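You operate a simulated robot arm through the tools that you are given. There is no shell and no other tool. Be economical: measure what you need, move in short steps, check, and stop when the job is done.

You run a simulated robot arm. Do the job below in one go: nothing can be reset, and whatever is moved stays where it is left.

Task
Take the nuts box and leave it on the top of the black shelf unit. Then fetch the yellow can and set it in the grey bucket. Then put the grease jar on the top of the narrow grey bench. The order counts. Set down upright: grease jar.

Only the result counts: the job must be done as asked and must still hold three seconds after the hand-in. Knocking over, shifting, dropping, spilling or breaking anything else fails it.

Robot
A 7-joint arm with a vacuum gripper on a trunk, on a base that drives. Base frame: it is fixed to the floor where the robot stands at the start and does not move with it; the origin is under the middle of the robot, x ahead of it, y to its left, z up. Lengths are in cm, angles in rad, forces in N, time in s.
With the tool pointing down near the work surface it reaches from about 10 to 30 cm from the robot's upright axis, wherever it stands. Its first joint turns from -1.204 to 3.002 rad. Places, roughly: grey bucket [25, -400, 25]; top of the black shelf unit [60, -10, 80]; top of the narrow grey bench [-370, -110, 80]; yellow can (6x6x12 cm) [50, 0, 20]. Payload 1.06 kg.
Tool frame: the origin (TCP) lies in the middle of the cups' lips, and z points out of the cups. The gripper has 1 cup of 2.4 cm across, covering 2.4 by 2.4 cm (tool x, y); the bellows give 0.8 cm. With the vacuum on, a cup seals on a smooth face that it is pressed against (1 to 4 N); it does not hold porous or soft things. The pull reaches 23 N.
Orientation is that of the tool frame in the base frame, as [roll, pitch, yaw] about the fixed x, y, z axes, in that order (R = Rz(yaw) Ry(pitch) Rx(roll)). With the cups facing straight down, the tool's x points along the base's -x, its y along +y and its z along -z.

Tools
- The arm moves only by the tool jog_arm. Its argument "deltas" is a list of rows, each an object of numbers (a shift or turn left out is 0, a gripper value left out holds the last): "tx", "ty", "tz": the shift along the tool's x, y, z in cm; "ax", "ay", "az": the turn, a rotation vector about the tool's x, y, z in rad; "vac": the vacuum: 1 switches it on, -1 off. In form: [{"tx": .., "ty": .., "tz": .., "ax": .., "ay": .., "az": .., "vac": ..}, ...]. A call has 1 to 12 rows; each row shifts and turns the commanded pose from where the row before left it, along the tool's axes as they then stand. Each row takes 0.2 s and may step no farther than 5 cm and 0.15 rad from the row before; otherwise, or with a gripper value out of range, the whole call is refused. Where a pose cannot be reached the arm comes as near as it can. A force on the tool above 40 N (or 10 N above the force at the start of the call, whichever is more), or a blocked arm, ends the call early, and 0.2 s more pass. The pull builds up within a second once a cup has sealed. Time passes only in rows, and 0.2 s behind the last, so rows that do not move give it time. The reply holds the time, the measured pose of the TCP, the force on the tool along the base axes and the pull of the vacuum, in the units named above and with some noise, with the torque about the TCP (base axes, N m) and any sound that the robot's microphone picked up.
- Cameras (640 x 400 px; columns grow to the right, rows downward): "scene" is now at [18.21, 0.04, 115.33]; the picture's right is [0.02, -1.00, 0.00], its down [-0.63, -0.01, -0.77] and it looks along [0.77, 0.01, -0.63] (base axes); focal length 214 px, centre (320, 200). "wrist" rides on the gripper at [7.8, 1.9, -9.6] in the tool frame; the picture's right is [-0.24, 0.97, 0.00], its down [-0.71, -0.17, -0.69] and it looks along [-0.67, -0.16, 0.73] (tool axes); focal length 243 px, centre (320, 200). There is no depth. A picture from a camera that has moved, and an enlarged one, comes with that camera's place and axes in the base frame and with its lens.
- camera(camera): a new picture of that camera. The clock stands still meanwhile.
- raise_lower(by): slides the trunk up (or, below 0, down) by that many cm; the arm and the scene camera ride with it, the base frame stays. It gives what a move gives, with no picture.
- steer(legs): drives the robot by 1 to 6 legs, each [ahead, left, turn to the left] in cm, cm and rad, along the robot's own axes; the way and the turn of a leg run together, so that a leg with both is an arc; at most 150 cm and 3.142 rad a leg. The arm and the cameras ride along, it lands a little off, and it stops where it bumps. It gives what a move gives.
- pan_tilt(pan, tilt): turns the head with the scene camera to pan (to the left, within 1.396 rad either way) and tilt (down, from -0.506 to 1.204), counted from straight ahead of the robot. It gives what a move gives.
- close_up(camera, box): a new picture of the part [left, top, right, bottom] of that camera's present view, enlarged. The clock stands still meanwhile.
- finish_job(): hands the job in; it is judged then, once.

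Work in short steps. Places have to be worked out from the pictures, the camera data and where the tool is seen: move nearer, look again, correct. Check each grasp and each placing, and mend what went wrong. You have 165 turns and 112 pictures in all, those below and enlarged ones among them. Switch the vacuum off and draw the arm clear of the work before you hand the job in, unless the task says otherwise; then end with one line.

The tools are called after "Call:" as a command line: name --argument value ..., lists and objects as JSON in quotes. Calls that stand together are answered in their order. jog_arm: Moves the arm, as the interface text tells. Its arguments: {"type":"object","properties":{"deltas":{"type":"array"}},"required":["deltas"]} The other tools are called the same way: raise_lower (by) slides the trunk up or down; steer (legs) drives the base; pan_tilt (pan, tilt) turns the head that bears the scene camera; camera (camera) takes a picture; close_up (camera, box) takes an enlarged picture of a part of a camera's view; finish_job () hands the job in.

At the start:

```text
clock: 0.0
ee_pos: [31.87, -11.03, 106.44]
orientation: [3.14, 0.003, 3.141]
wrist_force: [-0.3, -1.0, -0.3]
wrist_torque: [0.02, 0.02, -0.01]
pull: 0.0
trunk travel left (down, up): [-32.5, 16.7]
robot x, y, heading: [0.02, -0.07, 0.002]
head pan, tilt: [0.017, 0.686]
```

scene: 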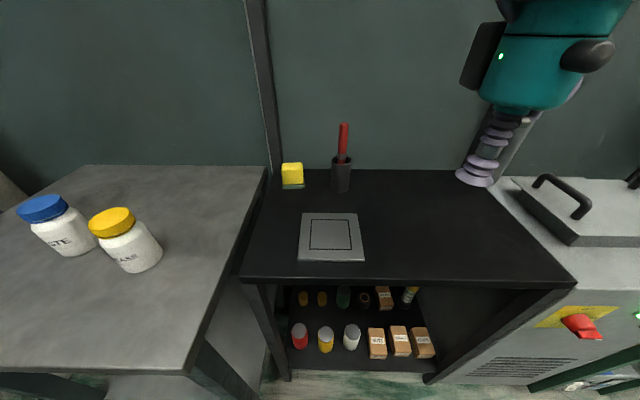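
wrist: 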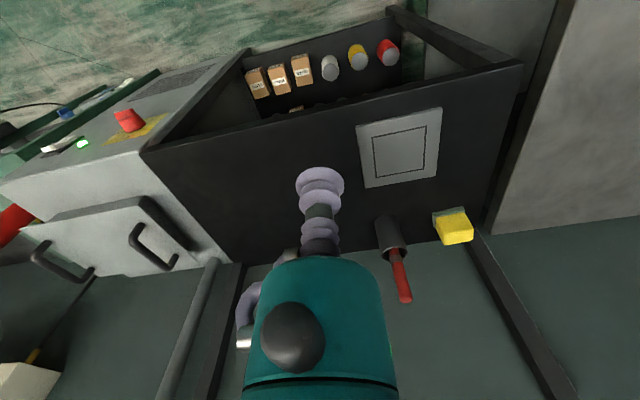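

The shelf holds three boxes and three cans in front, plus items further back. I enlarge that part and the jars to read the labels.

Call:
close_up --camera "scene" --box '[260, 270, 460, 395]'

Call:
close_up --camera "scene" --box '[0, 170, 200, 295]'

```text
3.20 times, centred on (360, 332) of scene
camera zoom: at [18.21, 0.04, 115.33], right [0.02, -1.0, 0.0], down [-0.63, -0.01, -0.77], along [0.77, 0.01, -0.63], focal length 686 px, centre (192, -224)
```

zoom: 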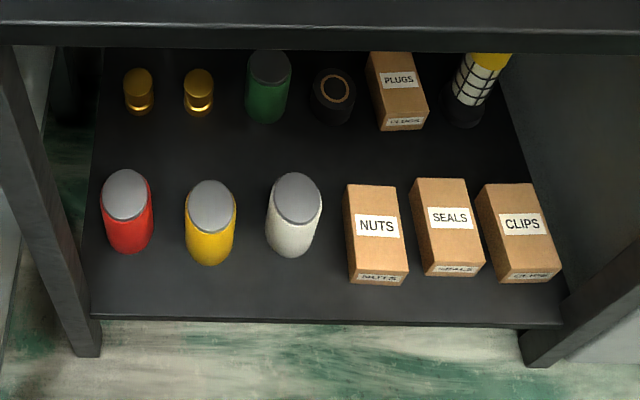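

```text
3.20 times, centred on (100, 232) of scene
camera zoom: at [18.21, 0.04, 115.33], right [0.02, -1.0, 0.0], down [-0.63, -0.01, -0.77], along [0.77, 0.01, -0.63], focal length 686 px, centre (1024, 96)
```

zoom: 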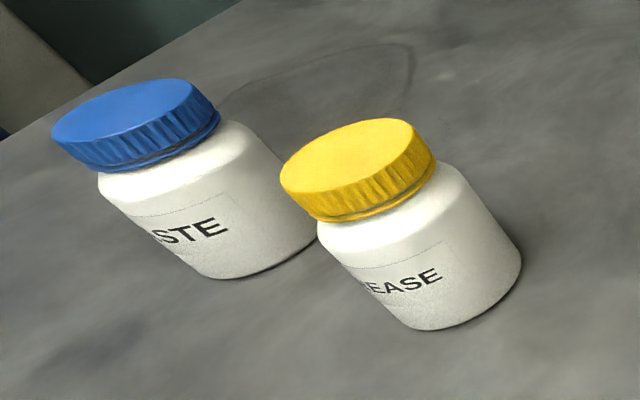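

Nuts box is the front-row box left of the other two; yellow can is the middle front can. I look down to see my base and its clearance to the shelf.

Call:
pan_tilt --pan 0 --tilt 1.2

Call:
camera --camera "scene"

```text
clock: 0.9
ee_pos: [31.83, -11.13, 106.47]
orientation: [3.139, 0.001, 3.141]
wrist_force: [0.4, 0.5, -0.2]
wrist_torque: [-0.03, -0.01, -0.04]
pull: 0.0
trunk travel left (down, up): [-32.5, 16.7]
robot x, y, heading: [-0.41, -0.11, -0.001]
head pan, tilt: [0.0, 1.201]
```

```text
107 pictures are left
camera scene: at [15.26, -0.11, 111.62], right [0.0, -1.0, 0.0], down [-0.93, 0.0, -0.36], along [0.36, 0.0, -0.93], focal length 214 px, centre (320, 200)
```

scene: 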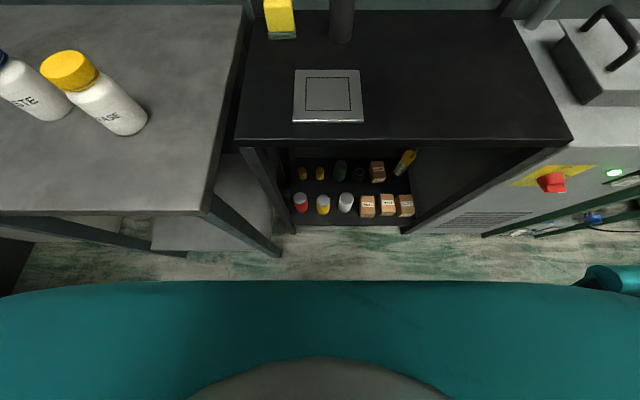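

The shelf spans y −45…15 with front edge x≈38.5, deck z≈10. I back off 12 cm, lower the trunk, and then see how low the arm can reach.

Call:
steer --legs '[[-15, 0, 0]]'

Call:
raise_lower --by -32

Call:
jog_arm --deltas '[{"tz": 5}, {"tz": 5}, {"tz": 5}, {"tz": 5}, {"tz": 5}, {"tz": 5}]'

Call:
camera --camera "scene"

Call:
camera --camera "wrist"

```text
clock: 2.3
ee_pos: [16.67, -11.08, 106.51]
orientation: [3.139, 0.0, -3.14]
wrist_force: [-0.3, -0.2, -0.1]
wrist_torque: [0.0, -0.06, -0.02]
pull: 0.1
trunk travel left (down, up): [-32.5, 16.7]
robot x, y, heading: [-15.36, -0.25, 0.005]
head pan, tilt: [0.0, 1.201]
```

```text
clock: 5.5
ee_pos: [16.83, -11.11, 74.48]
orientation: [3.14, 0.0, -3.139]
wrist_force: [-0.5, -0.5, 0.0]
wrist_torque: [-0.02, 0.0, 0.02]
pull: 0.0
trunk travel left (down, up): [-0.5, 48.7]
robot x, y, heading: [-15.46, 0.09, 0.005]
head pan, tilt: [0.0, 1.201]
```

```text
clock: 6.2
ee_pos: [16.9, -10.97, 62.11]
orientation: [3.129, -0.023, 3.139]
wrist_force: [19.9, -5.3, 6.8]
wrist_torque: [0.46, 2.29, 0.15]
pull: 0.1
trunk travel left (down, up): [-0.5, 48.7]
robot x, y, heading: [-15.33, -0.16, 0.005]
head pan, tilt: [0.0, 1.201]
stopped in row 3: the force on the tool passed its limit at 183 N (the readings are from after the stop); the commanded pose is now the measured one
```

```text
106 pictures are left
camera scene: at [9.31, -0.05, 79.0], right [0.0, -1.0, 0.0], down [-0.93, 0.0, -0.36], along [0.36, 0.0, -0.93], focal length 214 px, centre (320, 200)
```

scene: 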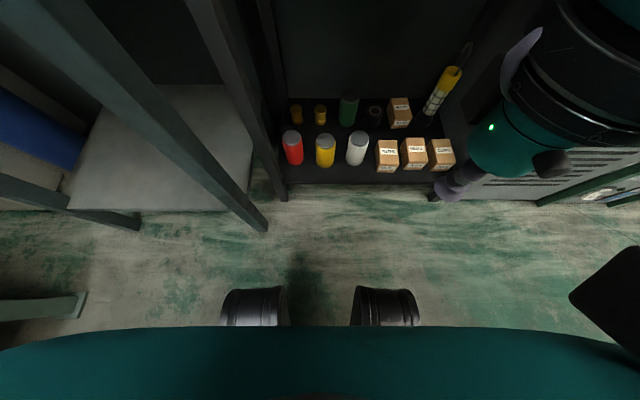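

```text
105 pictures are left
camera wrist: at [9.23, -9.24, 71.91], right [0.24, 0.97, 0.01], down [0.72, -0.18, 0.67], along [0.65, -0.15, -0.75], focal length 243 px, centre (320, 200)
```

wrist: 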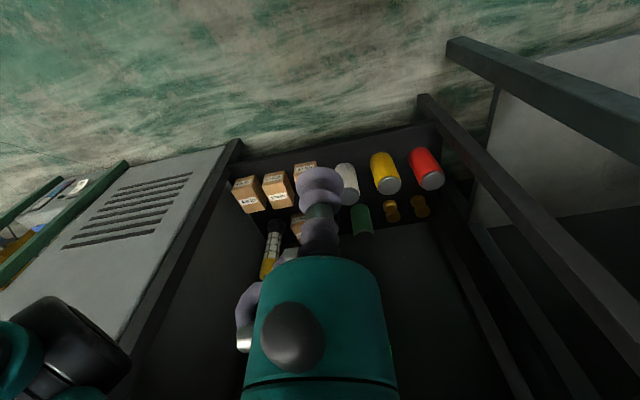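

The arm was stopped by contact while the tool itself is free; something further up the arm probably touched. I look to the right at the arm.

Call:
pan_tilt --pan -0.9 --tilt 0.6

Call:
camera --camera "scene"

```text
clock: 7.5
ee_pos: [16.83, -10.91, 62.04]
orientation: [3.128, -0.026, 3.139]
wrist_force: [28.9, 3.2, 23.6]
wrist_torque: [-0.01, 4.7, -0.6]
pull: 0.0
trunk travel left (down, up): [-0.5, 48.7]
robot x, y, heading: [-15.54, 0.21, -0.0]
head pan, tilt: [-0.901, 0.6]
```

```text
104 pictures are left
camera scene: at [9.24, -6.98, 83.45], right [-0.78, -0.62, 0.0], down [-0.35, 0.44, -0.82], along [0.51, -0.64, -0.57], focal length 214 px, centre (320, 200)
```

scene: 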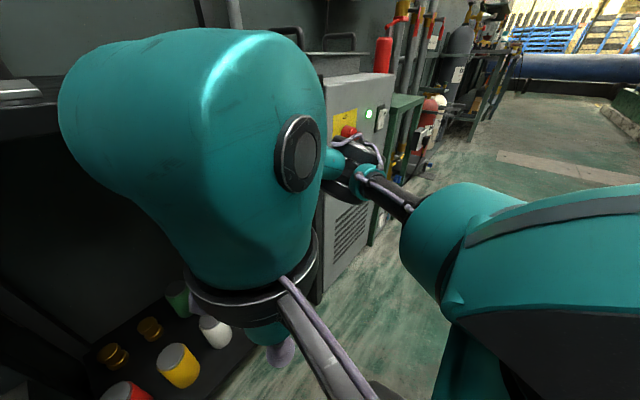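

Residual force pushes forward and up, so the wrist bracket likely rests on my own base. I lift off and shift the tool ahead.

Call:
jog_arm --deltas '[{"tz": -4}, {"tx": -3}, {"tx": -4}, {"tx": -3}]'

Call:
camera --camera "scene"

```text
clock: 8.4
ee_pos: [27.09, -11.04, 66.02]
orientation: [3.129, -0.024, -3.139]
wrist_force: [0.0, 0.5, -0.1]
wrist_torque: [-0.01, 0.0, 0.0]
pull: 0.0
trunk travel left (down, up): [-0.5, 48.7]
robot x, y, heading: [-15.23, 0.14, 0.005]
head pan, tilt: [-0.901, 0.6]
```

```text
103 pictures are left
camera scene: at [9.24, -6.99, 83.45], right [-0.78, -0.62, 0.0], down [-0.35, 0.44, -0.83], along [0.51, -0.65, -0.56], focal length 214 px, centre (320, 200)
```

scene: 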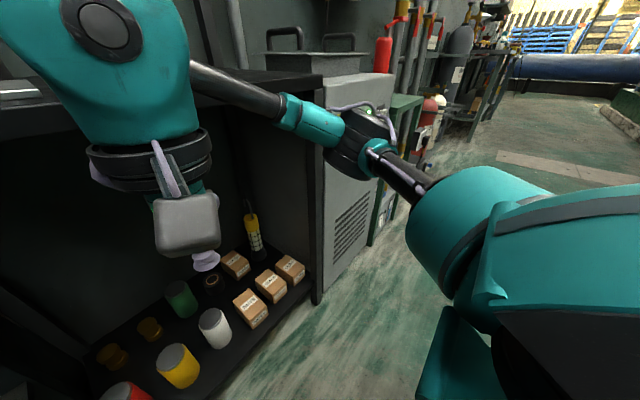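

Free now, reach 42 cm ahead of the axis. I back off 8 cm more for clearance and probe downwards.

Call:
steer --legs '[[-8, 0, 0]]'

Call:
jog_arm --deltas '[{"tz": 5}, {"tz": 5}, {"tz": 5}, {"tz": 5}, {"tz": 5}, {"tz": 5}, {"tz": 5}, {"tz": 5}]'

Call:
camera --camera "scene"

```text
clock: 9.5
ee_pos: [19.11, -10.91, 66.03]
orientation: [3.13, -0.024, -3.141]
wrist_force: [-0.3, 0.8, -0.5]
wrist_torque: [-0.01, -0.02, -0.01]
pull: 0.0
trunk travel left (down, up): [-0.5, 48.7]
robot x, y, heading: [-23.07, 0.0, 0.009]
head pan, tilt: [-0.901, 0.6]
```

```text
clock: 11.3
ee_pos: [18.02, -10.92, 25.89]
orientation: [3.129, -0.024, -3.139]
wrist_force: [-0.3, -0.1, 0.6]
wrist_torque: [0.03, -0.01, 0.02]
pull: 0.1
trunk travel left (down, up): [-0.5, 48.7]
robot x, y, heading: [-23.39, 0.28, 0.0]
head pan, tilt: [-0.901, 0.6]
```

```text
102 pictures are left
camera scene: at [1.3, -6.98, 83.45], right [-0.78, -0.62, 0.0], down [-0.35, 0.44, -0.83], along [0.52, -0.64, -0.56], focal length 214 px, centre (320, 200)
```

scene: 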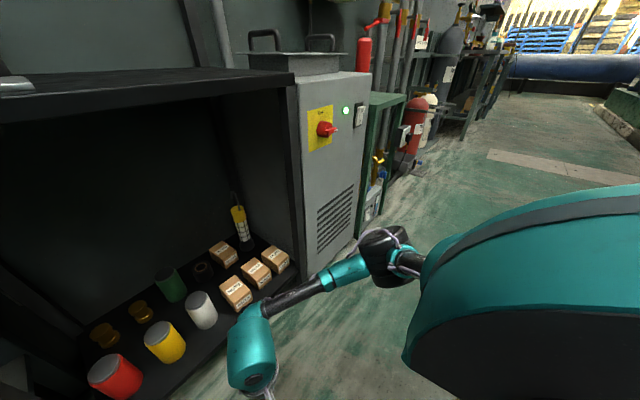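

At z=26 the whole wrist fits well under the shelf top, but the elbow would meet the right shelf side if I simply drove in. I test how far the arm stretches forward at this height.

Call:
jog_arm --deltas '[{"tx": -5, "tz": -1}, {"tx": -5, "tz": -1}, {"tx": -4, "tz": -1}, {"tx": -4, "tz": -1}]'

Call:
camera --camera "scene"

Call:
camera --camera "wrist"

```text
refused: row 1 steps farther than a row can; nothing moved
```

```text
101 pictures are left
camera scene: at [1.3, -6.98, 83.45], right [-0.78, -0.62, 0.0], down [-0.35, 0.44, -0.83], along [0.52, -0.64, -0.56], focal length 214 px, centre (320, 200)
```

scene: 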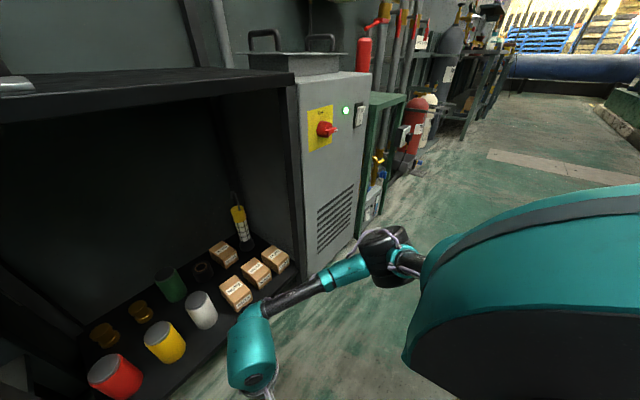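

```text
100 pictures are left
camera wrist: at [10.37, -9.2, 35.66], right [0.23, 0.97, 0.01], down [0.72, -0.18, 0.67], along [0.65, -0.15, -0.75], focal length 243 px, centre (320, 200)
```

wrist: 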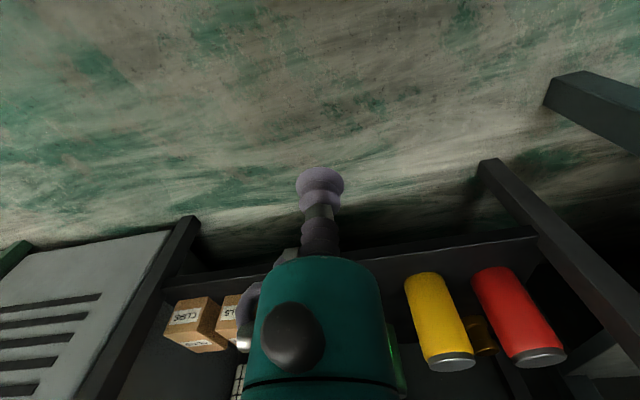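

The rows were over-long; I repeat with shorter steps.

Call:
jog_arm --deltas '[{"tz": -4}, {"tz": -2}, {"tx": -4.5}, {"tx": -4.5}, {"tx": -4.5}, {"tx": -3}]'

Call:
camera --camera "scene"

```text
clock: 12.7
ee_pos: [34.99, -10.76, 31.6]
orientation: [3.129, -0.025, -3.14]
wrist_force: [0.2, -0.1, -0.1]
wrist_torque: [-0.03, 0.0, 0.01]
pull: 0.0
trunk travel left (down, up): [-0.5, 48.7]
robot x, y, heading: [-23.25, 0.02, 0.004]
head pan, tilt: [-0.901, 0.6]
```

```text
99 pictures are left
camera scene: at [1.3, -6.98, 83.45], right [-0.78, -0.62, 0.0], down [-0.35, 0.44, -0.83], along [0.52, -0.64, -0.56], focal length 214 px, centre (320, 200)
```

scene: 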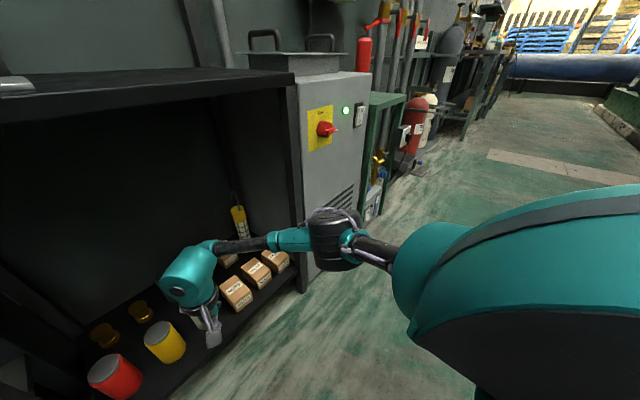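

The arm reaches 58 cm ahead at this height. Turning the robot right by 0.4 rad keeps the elbow behind the tool, so I do that and look again.

Call:
steer --legs '[[0, 0, -0.4]]'

Call:
pan_tilt --pan -0.2 --tilt 0.75

Call:
camera --camera "scene"

Call:
camera --camera "wrist"

```text
clock: 14.3
ee_pos: [26.79, -31.82, 31.49]
orientation: [3.13, -0.026, 2.758]
wrist_force: [1.0, -0.3, 1.4]
wrist_torque: [0.02, 0.02, 0.0]
pull: 0.0
trunk travel left (down, up): [-0.5, 48.7]
robot x, y, heading: [-23.21, -0.32, -0.38]
head pan, tilt: [-0.901, 0.6]
```

```text
clock: 15.3
ee_pos: [26.63, -31.78, 31.58]
orientation: [3.13, -0.025, 2.759]
wrist_force: [-0.9, 0.0, 0.8]
wrist_torque: [-0.01, -0.03, 0.01]
pull: 0.0
trunk travel left (down, up): [-0.5, 48.7]
robot x, y, heading: [-22.95, 0.13, -0.381]
head pan, tilt: [-0.201, 0.75]
```

```text
98 pictures are left
camera scene: at [1.35, -11.72, 82.17], right [-0.55, -0.84, 0.0], down [-0.57, 0.38, -0.73], along [0.61, -0.4, -0.68], focal length 214 px, centre (320, 200)
```

scene: 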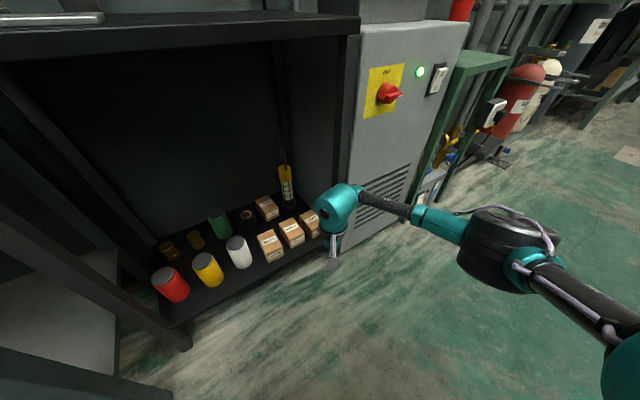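

```text
97 pictures are left
camera wrist: at [20.24, -27.41, 41.33], right [0.58, 0.81, 0.01], down [0.6, -0.44, 0.67], along [0.54, -0.38, -0.75], focal length 243 px, centre (320, 200)
```

wrist: 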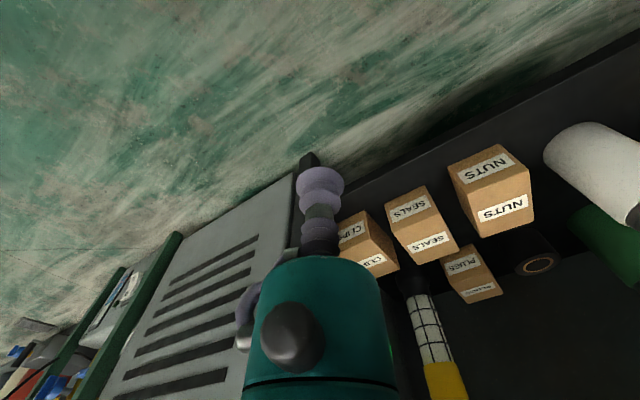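

Triangulating gives the nuts box top at about (47.2, −21.8, 22). I drive so that the tool comes near above it, at z≈31.5, ending 3 cm short.

Call:
steer --legs '[[13, 15.5, 0]]'

Call:
camera --camera "scene"

Call:
camera --camera "wrist"

```text
clock: 17.3
ee_pos: [44.49, -22.29, 31.65]
orientation: [3.128, -0.025, 2.763]
wrist_force: [-0.3, 0.5, 0.3]
wrist_torque: [-0.01, 0.01, -0.02]
pull: 0.0
trunk travel left (down, up): [-0.5, 48.7]
robot x, y, heading: [-5.55, 9.06, -0.376]
head pan, tilt: [-0.201, 0.75]
```

```text
96 pictures are left
camera scene: at [19.12, -2.32, 82.17], right [-0.55, -0.84, 0.0], down [-0.57, 0.37, -0.73], along [0.61, -0.4, -0.68], focal length 214 px, centre (320, 200)
```

scene: 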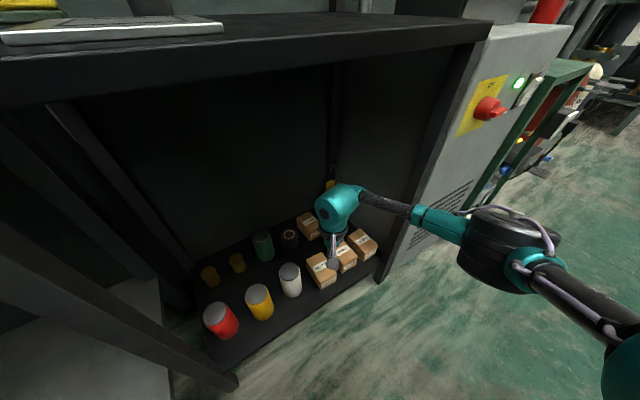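

```text
95 pictures are left
camera wrist: at [38.08, -17.94, 41.33], right [0.58, 0.82, 0.01], down [0.61, -0.43, 0.67], along [0.55, -0.38, -0.75], focal length 243 px, centre (320, 200)
```

wrist: 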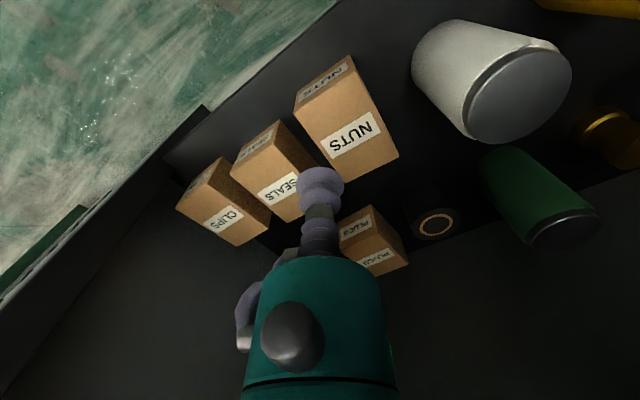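

Fresh wrist view puts the box top centre at about (47.3, −21.5). I move over it and descend to z≈25, then look.

Call:
jog_arm --deltas '[{"tx": -2.3, "ty": 1.8}, {"tz": 4}, {"tz": 3}]'

Call:
camera --camera "wrist"

Call:
close_up --camera "scene" --box '[260, 200, 400, 290]'

```text
clock: 18.1
ee_pos: [47.1, -21.37, 24.8]
orientation: [3.127, -0.024, 2.762]
wrist_force: [-0.1, 0.6, 0.7]
wrist_torque: [0.0, -0.03, 0.03]
pull: 0.2
trunk travel left (down, up): [-0.5, 48.7]
robot x, y, heading: [-5.37, 9.53, -0.379]
head pan, tilt: [-0.201, 0.75]
```

```text
94 pictures are left
camera wrist: at [40.67, -17.1, 34.62], right [0.58, 0.82, 0.01], down [0.61, -0.43, 0.67], along [0.55, -0.38, -0.75], focal length 243 px, centre (320, 200)
```

wrist: 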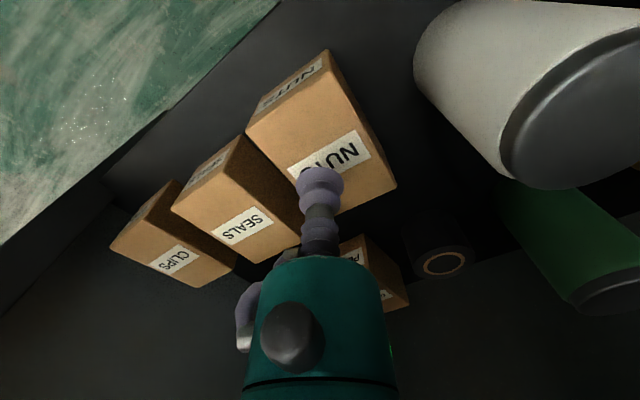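

```text
4.44 times, centred on (330, 245) of scene
camera zoom: at [19.12, -2.32, 82.17], right [-0.55, -0.84, 0.0], down [-0.57, 0.37, -0.73], along [0.61, -0.4, -0.68], focal length 953 px, centre (276, 0)
```

zoom: 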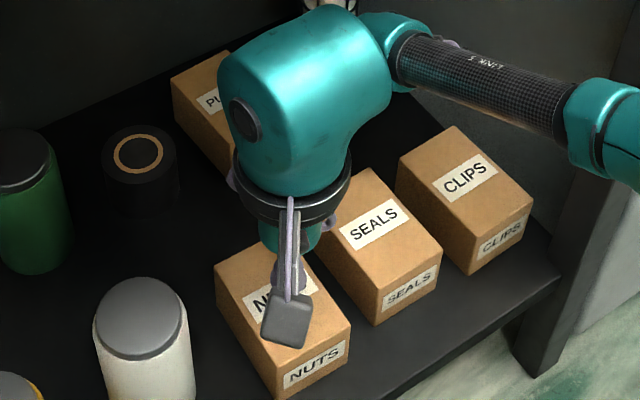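

The cup's path lands at about the middle of the NUTS top face. I switch the vacuum on and press down gently.

Call:
jog_arm --deltas '[{"tz": 1.5, "vac": 1}, {"tz": 0.6}, {"tz": 0.4}, {}]'

```text
clock: 19.1
ee_pos: [47.15, -21.34, 22.13]
orientation: [3.128, -0.024, 2.763]
wrist_force: [-0.2, 0.6, 0.1]
wrist_torque: [0.0, 0.02, 0.01]
pull: 0.1
trunk travel left (down, up): [-0.5, 48.7]
robot x, y, heading: [-5.32, 9.34, -0.38]
head pan, tilt: [-0.201, 0.75]
```

No contact yet at z 22.1; I step further down.

Call:
jog_arm --deltas '[{"tz": 0.4}, {"tz": 0.3}, {}]'

```text
clock: 19.9
ee_pos: [47.26, -21.31, 21.53]
orientation: [3.129, -0.023, 2.763]
wrist_force: [-2.1, 0.5, 10.4]
wrist_torque: [-0.15, -0.12, -0.05]
pull: 22.7
trunk travel left (down, up): [-0.5, 48.7]
robot x, y, heading: [-5.44, 9.22, -0.377]
head pan, tilt: [-0.201, 0.75]
```

Sealed with full pull. I lift 8 cm and check.

Call:
jog_arm --deltas '[{"tz": -1}, {"tz": -3}, {"tz": -4}, {}]'

Call:
camera --camera "scene"

```text
clock: 20.9
ee_pos: [47.41, -21.49, 29.32]
orientation: [3.13, -0.026, 2.763]
wrist_force: [0.0, 1.0, -1.9]
wrist_torque: [-0.02, 0.02, 0.03]
pull: 23.3
trunk travel left (down, up): [-0.5, 48.7]
robot x, y, heading: [-5.67, 9.84, -0.374]
head pan, tilt: [-0.201, 0.75]
```

```text
92 pictures are left
camera scene: at [19.13, -2.32, 82.16], right [-0.55, -0.84, 0.0], down [-0.57, 0.37, -0.73], along [0.61, -0.4, -0.68], focal length 214 px, centre (320, 200)
```

scene: 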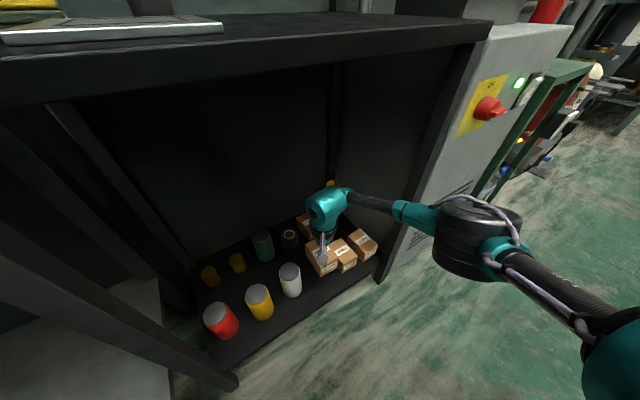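

The box hangs on the cup. I back straight out along −x by 32 cm.

Call:
steer --legs '[[-29.7, -11.8, 0]]'

Call:
raise_lower --by 48

Call:
pan_tilt --pan 0 --tilt 0.7

Call:
camera --camera "scene"

```text
clock: 23.1
ee_pos: [15.35, -21.77, 29.37]
orientation: [3.129, -0.023, 2.763]
wrist_force: [-0.4, -0.1, -2.0]
wrist_torque: [0.04, 0.02, 0.01]
pull: 22.8
trunk travel left (down, up): [-0.5, 48.7]
robot x, y, heading: [-37.42, 9.05, -0.377]
head pan, tilt: [-0.201, 0.75]
```

```text
refused: 48 is not a number from -40 to 40
```

```text
clock: 23.8
ee_pos: [15.37, -21.93, 29.36]
orientation: [3.129, -0.026, 2.765]
wrist_force: [-1.1, 0.0, -1.8]
wrist_torque: [-0.02, -0.01, -0.02]
pull: 22.7
trunk travel left (down, up): [-0.5, 48.7]
robot x, y, heading: [-37.69, 8.81, -0.38]
head pan, tilt: [0.0, 0.7]
```

```text
91 pictures are left
camera scene: at [-11.98, -1.28, 82.58], right [-0.37, -0.93, 0.0], down [-0.6, 0.24, -0.76], along [0.71, -0.28, -0.64], focal length 214 px, centre (320, 200)
```

scene: 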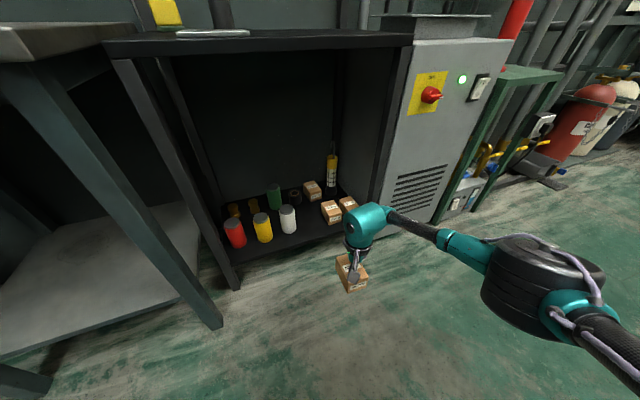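

The box is out and nothing else was disturbed. I raise the trunk 38 cm and then lift the arm to z≈105.

Call:
raise_lower --by 38

Call:
jog_arm --deltas '[{"tz": -4.5}, {"tz": -4.5}, {"tz": -4.5}, {"tz": -4.5}, {"tz": -4.5}, {"tz": -4.5}, {"tz": -4.5}, {"tz": -4.5}]'

Call:
camera --camera "scene"

```text
clock: 27.5
ee_pos: [19.09, -23.3, 77.01]
orientation: [3.131, 0.158, 2.765]
wrist_force: [-0.3, 0.1, -1.9]
wrist_torque: [-0.01, 0.02, 0.02]
pull: 22.8
trunk travel left (down, up): [-38.5, 10.7]
robot x, y, heading: [-37.39, 8.82, -0.375]
head pan, tilt: [0.0, 0.7]
```

```text
clock: 29.3
ee_pos: [13.38, -21.67, 112.76]
orientation: [3.129, 0.156, 2.764]
wrist_force: [0.0, 0.6, -1.4]
wrist_torque: [-0.04, 0.04, 0.04]
pull: 23.1
trunk travel left (down, up): [-38.5, 10.7]
robot x, y, heading: [-37.6, 8.93, -0.377]
head pan, tilt: [0.0, 0.7]
```

```text
90 pictures are left
camera scene: at [-22.08, 2.74, 121.44], right [-0.37, -0.93, 0.0], down [-0.6, 0.24, -0.77], along [0.71, -0.28, -0.64], focal length 214 px, centre (320, 200)
```

scene: 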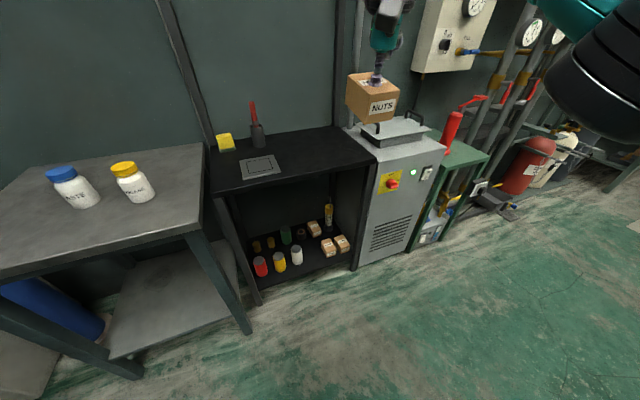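

The trunk rise tilted the tool by 0.15 rad; I level it and then drive so that the tool comes above the free right half of the shelf top, about (56, −26).

Call:
jog_arm --deltas '[{"ay": 0.08}, {"ay": 0.075}]'

Call:
steer --legs '[[40, 11.7, 0]]'

Call:
pan_tilt --pan 0 --tilt 0.7

Call:
camera --camera "scene"

Call:
camera --camera "wrist"

```text
clock: 29.9
ee_pos: [13.56, -21.79, 112.61]
orientation: [3.13, 0.002, 2.766]
wrist_force: [-0.3, -1.1, -1.7]
wrist_torque: [0.01, 0.02, 0.0]
pull: 22.6
trunk travel left (down, up): [-38.5, 10.7]
robot x, y, heading: [-37.57, 8.87, -0.377]
head pan, tilt: [0.0, 0.7]
```

```text
clock: 32.4
ee_pos: [54.43, -25.05, 112.59]
orientation: [3.129, 0.003, 2.767]
wrist_force: [-0.1, 0.4, -2.7]
wrist_torque: [-0.01, 0.01, -0.02]
pull: 22.7
trunk travel left (down, up): [-38.5, 10.7]
robot x, y, heading: [3.14, 5.25, -0.375]
head pan, tilt: [0.0, 0.7]
```

```text
clock: 33.0
ee_pos: [54.39, -25.04, 112.56]
orientation: [3.128, 0.002, 2.766]
wrist_force: [-0.2, -0.4, -2.3]
wrist_torque: [0.04, 0.03, 0.02]
pull: 22.9
trunk travel left (down, up): [-38.5, 10.7]
robot x, y, heading: [3.1, 5.4, -0.371]
head pan, tilt: [0.0, 0.7]
```

```text
89 pictures are left
camera scene: at [18.73, -0.61, 121.43], right [-0.37, -0.93, 0.0], down [-0.6, 0.24, -0.76], along [0.71, -0.28, -0.64], focal length 214 px, centre (320, 200)
```

scene: 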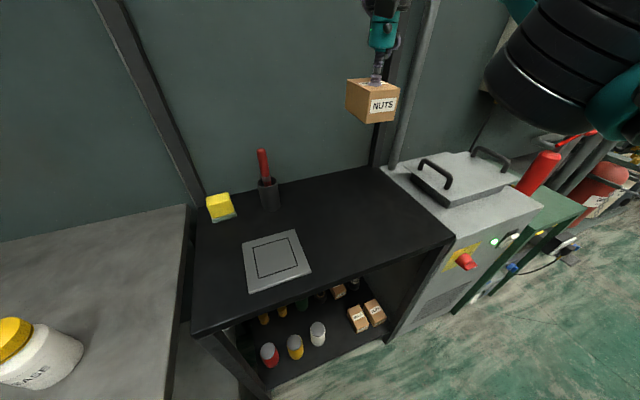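

```text
88 pictures are left
camera wrist: at [47.71, -20.52, 122.2], right [0.57, 0.82, 0.01], down [0.59, -0.43, 0.68], along [0.57, -0.39, -0.73], focal length 243 px, centre (320, 200)
```

wrist: 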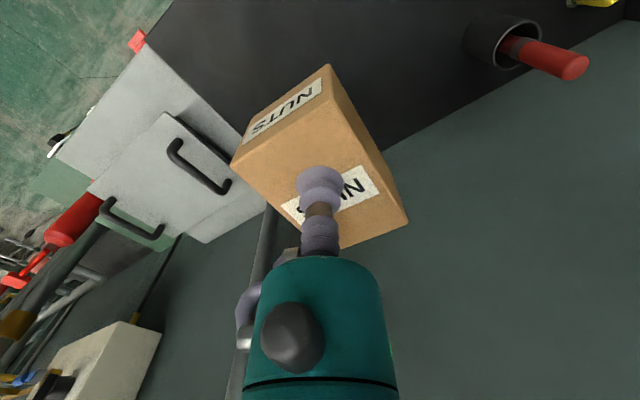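

Clear area beneath. I lower the box to about 4 cm above the top, then look.

Call:
jog_arm --deltas '[{"tz": 4}, {"tz": 4}, {"tz": 4}, {"tz": 4}, {}]'

Call:
camera --camera "scene"

```text
clock: 34.2
ee_pos: [54.66, -25.07, 96.45]
orientation: [3.129, 0.004, 2.766]
wrist_force: [-0.1, -0.5, -2.1]
wrist_torque: [0.0, -0.02, -0.01]
pull: 22.8
trunk travel left (down, up): [-38.5, 10.7]
robot x, y, heading: [3.07, 5.43, -0.372]
head pan, tilt: [0.0, 0.7]
```

```text
87 pictures are left
camera scene: at [18.73, -0.61, 121.44], right [-0.37, -0.93, 0.0], down [-0.6, 0.24, -0.76], along [0.71, -0.28, -0.64], focal length 214 px, centre (320, 200)
```

scene: 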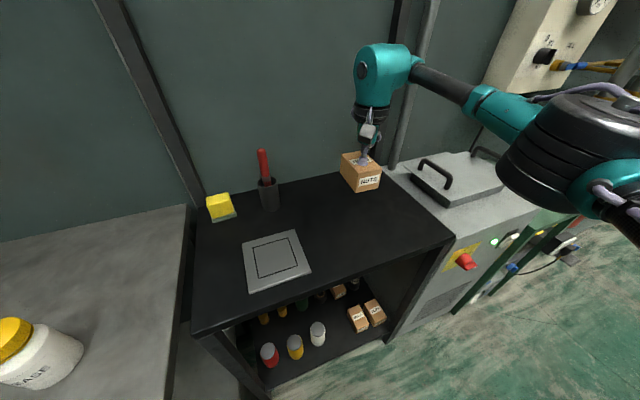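

The box bottom looks about 8 cm above the top, so the box is about 8 cm tall. I lower on in smaller steps.

Call:
jog_arm --deltas '[{"tz": 3}, {"tz": 2}, {"tz": 1}, {"tz": 0.5}, {"tz": 0.5}, {}]'

Call:
close_up --camera "scene" --box '[300, 120, 440, 210]'

```text
clock: 35.6
ee_pos: [54.56, -24.74, 89.65]
orientation: [3.132, 0.002, 2.767]
wrist_force: [-0.1, -0.2, -1.3]
wrist_torque: [-0.02, 0.0, 0.01]
pull: 22.8
trunk travel left (down, up): [-38.5, 10.7]
robot x, y, heading: [3.19, 5.78, -0.374]
head pan, tilt: [0.0, 0.7]
```

```text
4.44 times, centred on (370, 165) of scene
camera zoom: at [18.73, -0.61, 121.43], right [-0.37, -0.93, 0.0], down [-0.6, 0.24, -0.76], along [0.71, -0.28, -0.64], focal length 953 px, centre (98, 356)
```

zoom: 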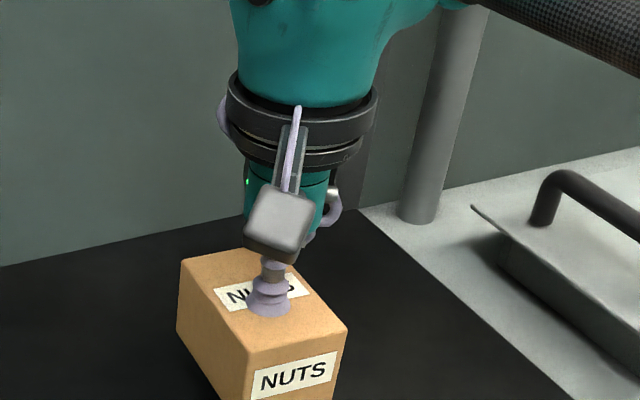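

Close but still hanging. I go down in half-centimetre steps.

Call:
jog_arm --deltas '[{"tz": 0.5}, {"tz": 0.5}, {"tz": 0.4}, {}]'

```text
clock: 36.6
ee_pos: [54.54, -24.66, 88.39]
orientation: [3.128, 0.002, 2.767]
wrist_force: [0.5, 0.8, -2.2]
wrist_torque: [-0.02, 0.03, 0.01]
pull: 22.6
trunk travel left (down, up): [-38.5, 10.7]
robot x, y, heading: [3.05, 5.5, -0.375]
head pan, tilt: [0.0, 0.7]
```

Call:
jog_arm --deltas '[{"tz": 0.4}, {"tz": 0.3}, {}]'

Call:
close_up --camera "scene" --box '[300, 140, 440, 230]'

```text
clock: 37.4
ee_pos: [54.68, -24.62, 87.49]
orientation: [3.131, 0.002, 2.766]
wrist_force: [-0.3, 0.4, -2.3]
wrist_torque: [0.01, 0.03, 0.0]
pull: 22.9
trunk travel left (down, up): [-38.5, 10.7]
robot x, y, heading: [3.33, 5.36, -0.379]
head pan, tilt: [0.0, 0.7]
```

```text
4.44 times, centred on (370, 185) of scene
camera zoom: at [18.73, -0.61, 121.43], right [-0.37, -0.93, 0.0], down [-0.6, 0.24, -0.76], along [0.71, -0.28, -0.64], focal length 953 px, centre (98, 267)
```

zoom: 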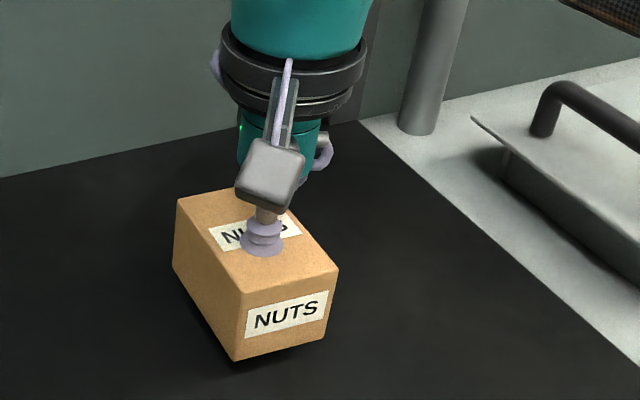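

A thin shadow gap remains; I continue in small steps.

Call:
jog_arm --deltas '[{"tz": 0.3}, {"tz": 0.3}, {}]'

Call:
jog_arm --deltas '[{"tz": 0.3}, {}]'

```text
clock: 38.2
ee_pos: [54.66, -24.79, 86.99]
orientation: [3.129, 0.004, 2.767]
wrist_force: [0.6, 0.9, -2.5]
wrist_torque: [0.0, 0.02, 0.01]
pull: 22.9
trunk travel left (down, up): [-38.5, 10.7]
robot x, y, heading: [3.41, 5.71, -0.371]
head pan, tilt: [0.0, 0.7]
```

```text
clock: 38.8
ee_pos: [54.56, -24.69, 86.57]
orientation: [3.13, 0.004, 2.765]
wrist_force: [0.3, -0.3, -2.7]
wrist_torque: [-0.02, -0.01, -0.02]
pull: 23.4
trunk travel left (down, up): [-38.5, 10.7]
robot x, y, heading: [3.65, 5.69, -0.373]
head pan, tilt: [0.0, 0.7]
```

Call:
jog_arm --deltas '[{"tz": 0.3}, {"tz": 0.3}, {}]'

Call:
close_up --camera "scene" --box '[300, 140, 440, 230]'

```text
clock: 39.6
ee_pos: [54.71, -24.77, 85.94]
orientation: [3.129, 0.003, 2.767]
wrist_force: [-0.4, 0.3, -1.8]
wrist_torque: [0.0, 0.02, 0.02]
pull: 23.3
trunk travel left (down, up): [-38.5, 10.7]
robot x, y, heading: [3.08, 5.92, -0.374]
head pan, tilt: [0.0, 0.7]
```

```text
4.44 times, centred on (370, 185) of scene
camera zoom: at [18.73, -0.61, 121.43], right [-0.37, -0.93, 0.0], down [-0.6, 0.24, -0.76], along [0.71, -0.28, -0.64], focal length 953 px, centre (98, 267)
```

zoom: 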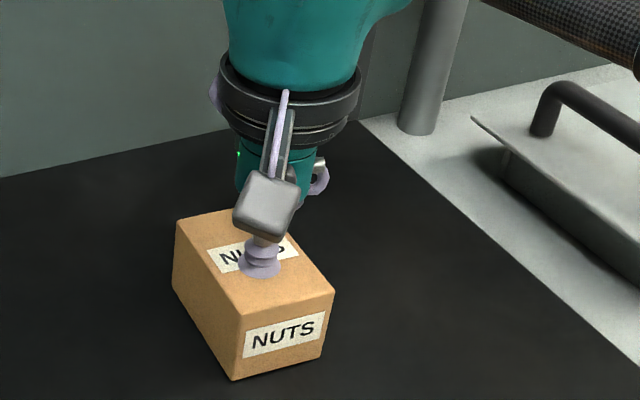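

Now the bottom is almost on the top; two more small steps until the force changes.

Call:
jog_arm --deltas '[{"tz": 0.3}, {}]'

Call:
jog_arm --deltas '[{"tz": 0.25}, {}]'

```text
clock: 40.2
ee_pos: [54.53, -24.56, 85.84]
orientation: [3.129, 0.002, 2.766]
wrist_force: [0.7, 0.9, -2.1]
wrist_torque: [0.05, 0.02, 0.01]
pull: 22.3
trunk travel left (down, up): [-38.5, 10.7]
robot x, y, heading: [3.65, 5.02, -0.376]
head pan, tilt: [0.0, 0.7]
```

```text
clock: 40.8
ee_pos: [54.66, -24.43, 85.51]
orientation: [3.127, 0.003, 2.766]
wrist_force: [1.3, 0.0, 3.1]
wrist_torque: [-0.1, 0.11, 0.03]
pull: 23.3
trunk travel left (down, up): [-38.5, 10.7]
robot x, y, heading: [3.07, 5.51, -0.373]
head pan, tilt: [0.0, 0.7]
```

Force turned upward: the box stands on the top. I release and lift straight off.

Call:
jog_arm --deltas '[{"vac": -1}, {}, {}, {"tz": -0.5}, {"tz": -3}, {"tz": -4}, {"tz": -4}, {"tz": -4}, {"tz": -4}, {"tz": -4}]'

Call:
camera --camera "scene"

```text
clock: 43.0
ee_pos: [54.4, -24.89, 109.23]
orientation: [3.129, 0.004, 2.768]
wrist_force: [-0.2, 0.2, 0.0]
wrist_torque: [0.02, -0.02, 0.0]
pull: 0.2
trunk travel left (down, up): [-38.5, 10.7]
robot x, y, heading: [3.2, 5.4, -0.376]
head pan, tilt: [0.0, 0.7]
```

```text
83 pictures are left
camera scene: at [18.71, -0.57, 121.44], right [-0.37, -0.93, 0.0], down [-0.6, 0.24, -0.77], along [0.71, -0.28, -0.64], focal length 214 px, centre (320, 200)
```

scene: 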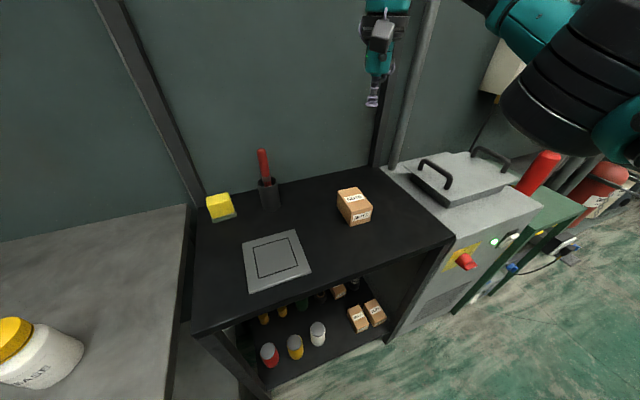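

The nuts box stands well on the shelf top. I back out, turn to heading ≈−0.2, and lower arm and trunk for the yellow can.

Call:
steer --legs '[[-41, -11.7, 0], [0, 0, 0.18]]'

Call:
jog_arm --deltas '[{"tz": 4.5}, {"tz": 4.5}, {"tz": 4.5}, {"tz": 4.5}, {"tz": 4.5}, {"tz": 4.5}, {"tz": 4.5}, {"tz": 4}]'

Call:
raise_lower --by -38

Call:
pan_tilt --pan 0 --tilt 0.7

Call:
camera --camera "scene"

```text
clock: 46.3
ee_pos: [16.72, -10.75, 109.16]
orientation: [3.13, 0.004, 2.956]
wrist_force: [-0.6, -0.6, -0.1]
wrist_torque: [-0.02, 0.0, -0.01]
pull: 0.0
trunk travel left (down, up): [-38.5, 10.7]
robot x, y, heading: [-39.42, 9.74, -0.189]
head pan, tilt: [0.0, 0.7]
```

```text
clock: 48.1
ee_pos: [16.77, -10.57, 73.35]
orientation: [3.129, 0.003, 2.955]
wrist_force: [-0.4, 0.5, 0.2]
wrist_torque: [-0.01, -0.03, -0.01]
pull: 0.0
trunk travel left (down, up): [-38.5, 10.7]
robot x, y, heading: [-38.8, 9.43, -0.187]
head pan, tilt: [0.0, 0.7]
```

```text
clock: 51.8
ee_pos: [16.79, -10.34, 35.63]
orientation: [3.128, 0.003, 2.956]
wrist_force: [1.1, 0.5, -0.2]
wrist_torque: [-0.01, 0.01, 0.0]
pull: 0.0
trunk travel left (down, up): [-0.5, 48.7]
robot x, y, heading: [-39.2, 9.49, -0.185]
head pan, tilt: [0.0, 0.7]
```

```text
clock: 52.4
ee_pos: [16.8, -10.42, 35.62]
orientation: [3.131, 0.002, 2.957]
wrist_force: [0.0, 0.8, 0.4]
wrist_torque: [0.01, -0.02, -0.03]
pull: 0.1
trunk travel left (down, up): [-0.5, 48.7]
robot x, y, heading: [-39.51, 9.13, -0.185]
head pan, tilt: [0.0, 0.7]
```

```text
82 pictures are left
camera scene: at [-12.36, 4.27, 82.59], right [-0.18, -0.98, 0.0], down [-0.63, 0.12, -0.76], along [0.75, -0.14, -0.64], focal length 214 px, centre (320, 200)
```

scene: 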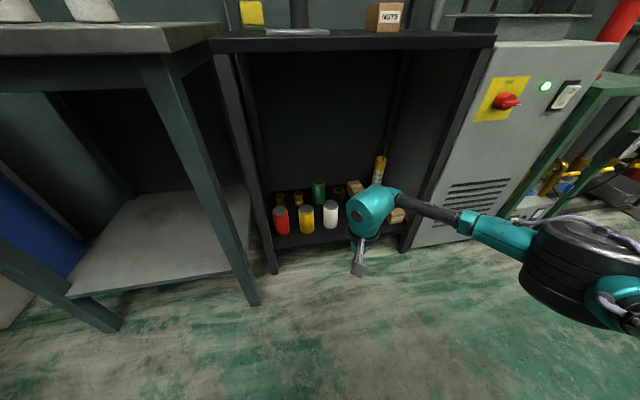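

Everything is as expected. Yellow can top should be near (47.9, −1.7, ~27); I drive in, stopping ~4 cm short in x, at z 35.6.

Call:
steer --legs '[[26, 13.7, 0]]'

Call:
camera --camera "scene"

Call:
camera --camera "wrist"

```text
clock: 54.4
ee_pos: [44.89, -1.48, 35.58]
orientation: [3.129, 0.003, 2.96]
wrist_force: [-0.8, -0.6, 0.5]
wrist_torque: [0.03, -0.03, -0.01]
pull: 0.0
trunk travel left (down, up): [-0.5, 48.7]
robot x, y, heading: [-11.21, 18.37, -0.183]
head pan, tilt: [0.0, 0.7]
```

```text
81 pictures are left
camera scene: at [15.63, 13.12, 82.59], right [-0.18, -0.98, 0.0], down [-0.63, 0.12, -0.77], along [0.75, -0.14, -0.64], focal length 214 px, centre (320, 200)
```

scene: 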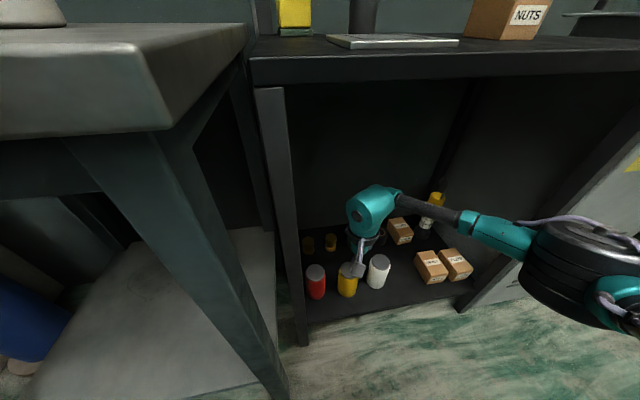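

```text
80 pictures are left
camera wrist: at [37.42, 1.61, 45.2], right [0.41, 0.91, 0.01], down [0.66, -0.3, 0.68], along [0.63, -0.27, -0.73], focal length 243 px, centre (320, 200)
```

wrist: 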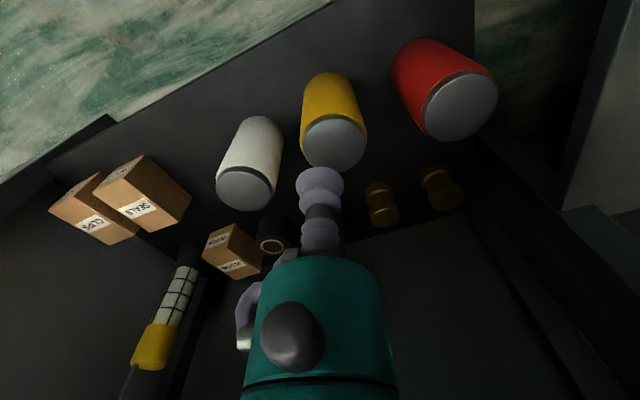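

The can top is at about (48.4, −1.6, 25.7). I move over it and descend to z≈28.

Call:
jog_arm --deltas '[{"tx": -3.46, "ty": 0.53}, {"tz": 4}, {"tz": 3.3}, {}]'

Call:
camera --camera "wrist"

Call:
close_up --camera "scene" --box '[290, 220, 430, 310]'

```text
clock: 55.4
ee_pos: [48.56, -1.52, 28.32]
orientation: [3.13, 0.003, 2.96]
wrist_force: [-0.2, 0.5, -0.2]
wrist_torque: [-0.01, 0.0, -0.01]
pull: 0.1
trunk travel left (down, up): [-0.5, 48.7]
robot x, y, heading: [-11.54, 18.43, -0.18]
head pan, tilt: [0.0, 0.7]
```

```text
79 pictures are left
camera wrist: at [41.1, 1.63, 37.89], right [0.41, 0.91, 0.01], down [0.66, -0.3, 0.68], along [0.63, -0.27, -0.73], focal length 243 px, centre (320, 200)
```

wrist: 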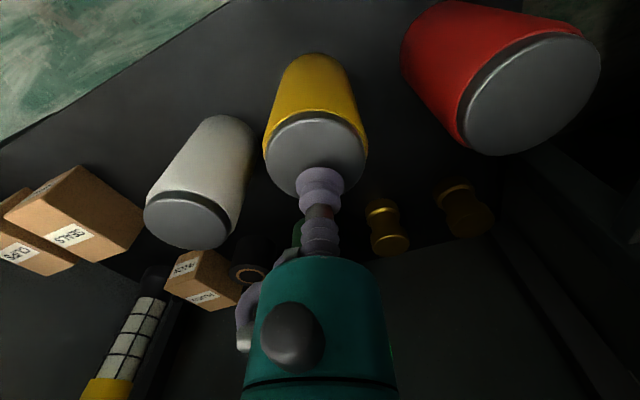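

```text
4.44 times, centred on (360, 265) of scene
camera zoom: at [15.63, 13.12, 82.59], right [-0.18, -0.98, 0.0], down [-0.63, 0.12, -0.76], along [0.75, -0.14, -0.64], focal length 953 px, centre (142, -89)
```

zoom: 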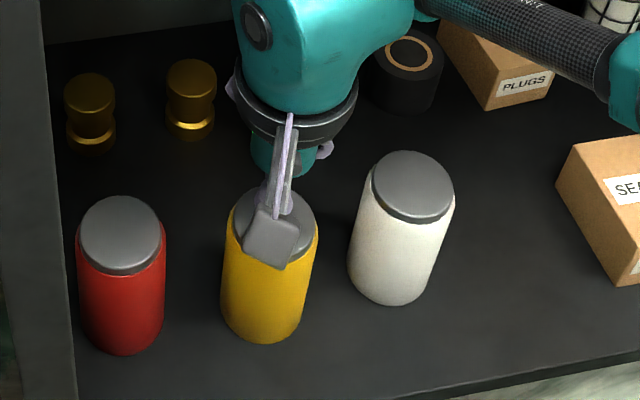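

The top centre is at about (48.1, −1.6, 25.6). I correct by 0.4 cm, switch the vacuum on and press gently.

Call:
jog_arm --deltas '[{"tx": 0.4, "vac": 1}, {"tz": 1.8}, {"tz": 0.5}, {"tz": 0.3}, {}]'

```text
clock: 56.4
ee_pos: [48.32, -1.41, 26.34]
orientation: [3.124, 0.008, 2.957]
wrist_force: [-4.4, -0.5, 18.6]
wrist_torque: [-0.1, -0.04, -0.03]
pull: 22.7
trunk travel left (down, up): [-0.5, 48.7]
robot x, y, heading: [-11.28, 18.18, -0.178]
head pan, tilt: [0.0, 0.7]
stopped in row 4: the force on the tool passed its limit at 43 N (the readings are from after the stop); the commanded pose is now the measured one
```

It sealed, pressed a bit hard. I lift it now.

Call:
jog_arm --deltas '[{"tz": -0.5}, {"tz": -2}, {"tz": -4}, {}]'

Call:
camera --camera "scene"

```text
clock: 57.4
ee_pos: [48.25, -1.76, 32.94]
orientation: [3.127, 0.005, 2.959]
wrist_force: [0.4, 0.5, -2.3]
wrist_torque: [-0.03, -0.01, 0.0]
pull: 23.2
trunk travel left (down, up): [-0.5, 48.7]
robot x, y, heading: [-11.06, 18.15, -0.183]
head pan, tilt: [0.0, 0.7]
```

```text
77 pictures are left
camera scene: at [15.63, 13.11, 82.58], right [-0.18, -0.98, 0.0], down [-0.63, 0.12, -0.76], along [0.75, -0.14, -0.64], focal length 214 px, centre (320, 200)
```

scene: 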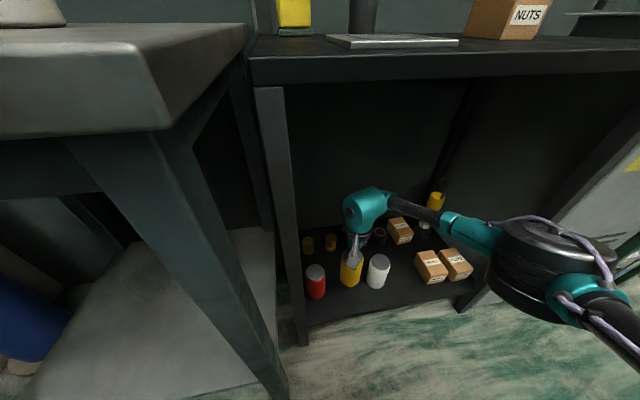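

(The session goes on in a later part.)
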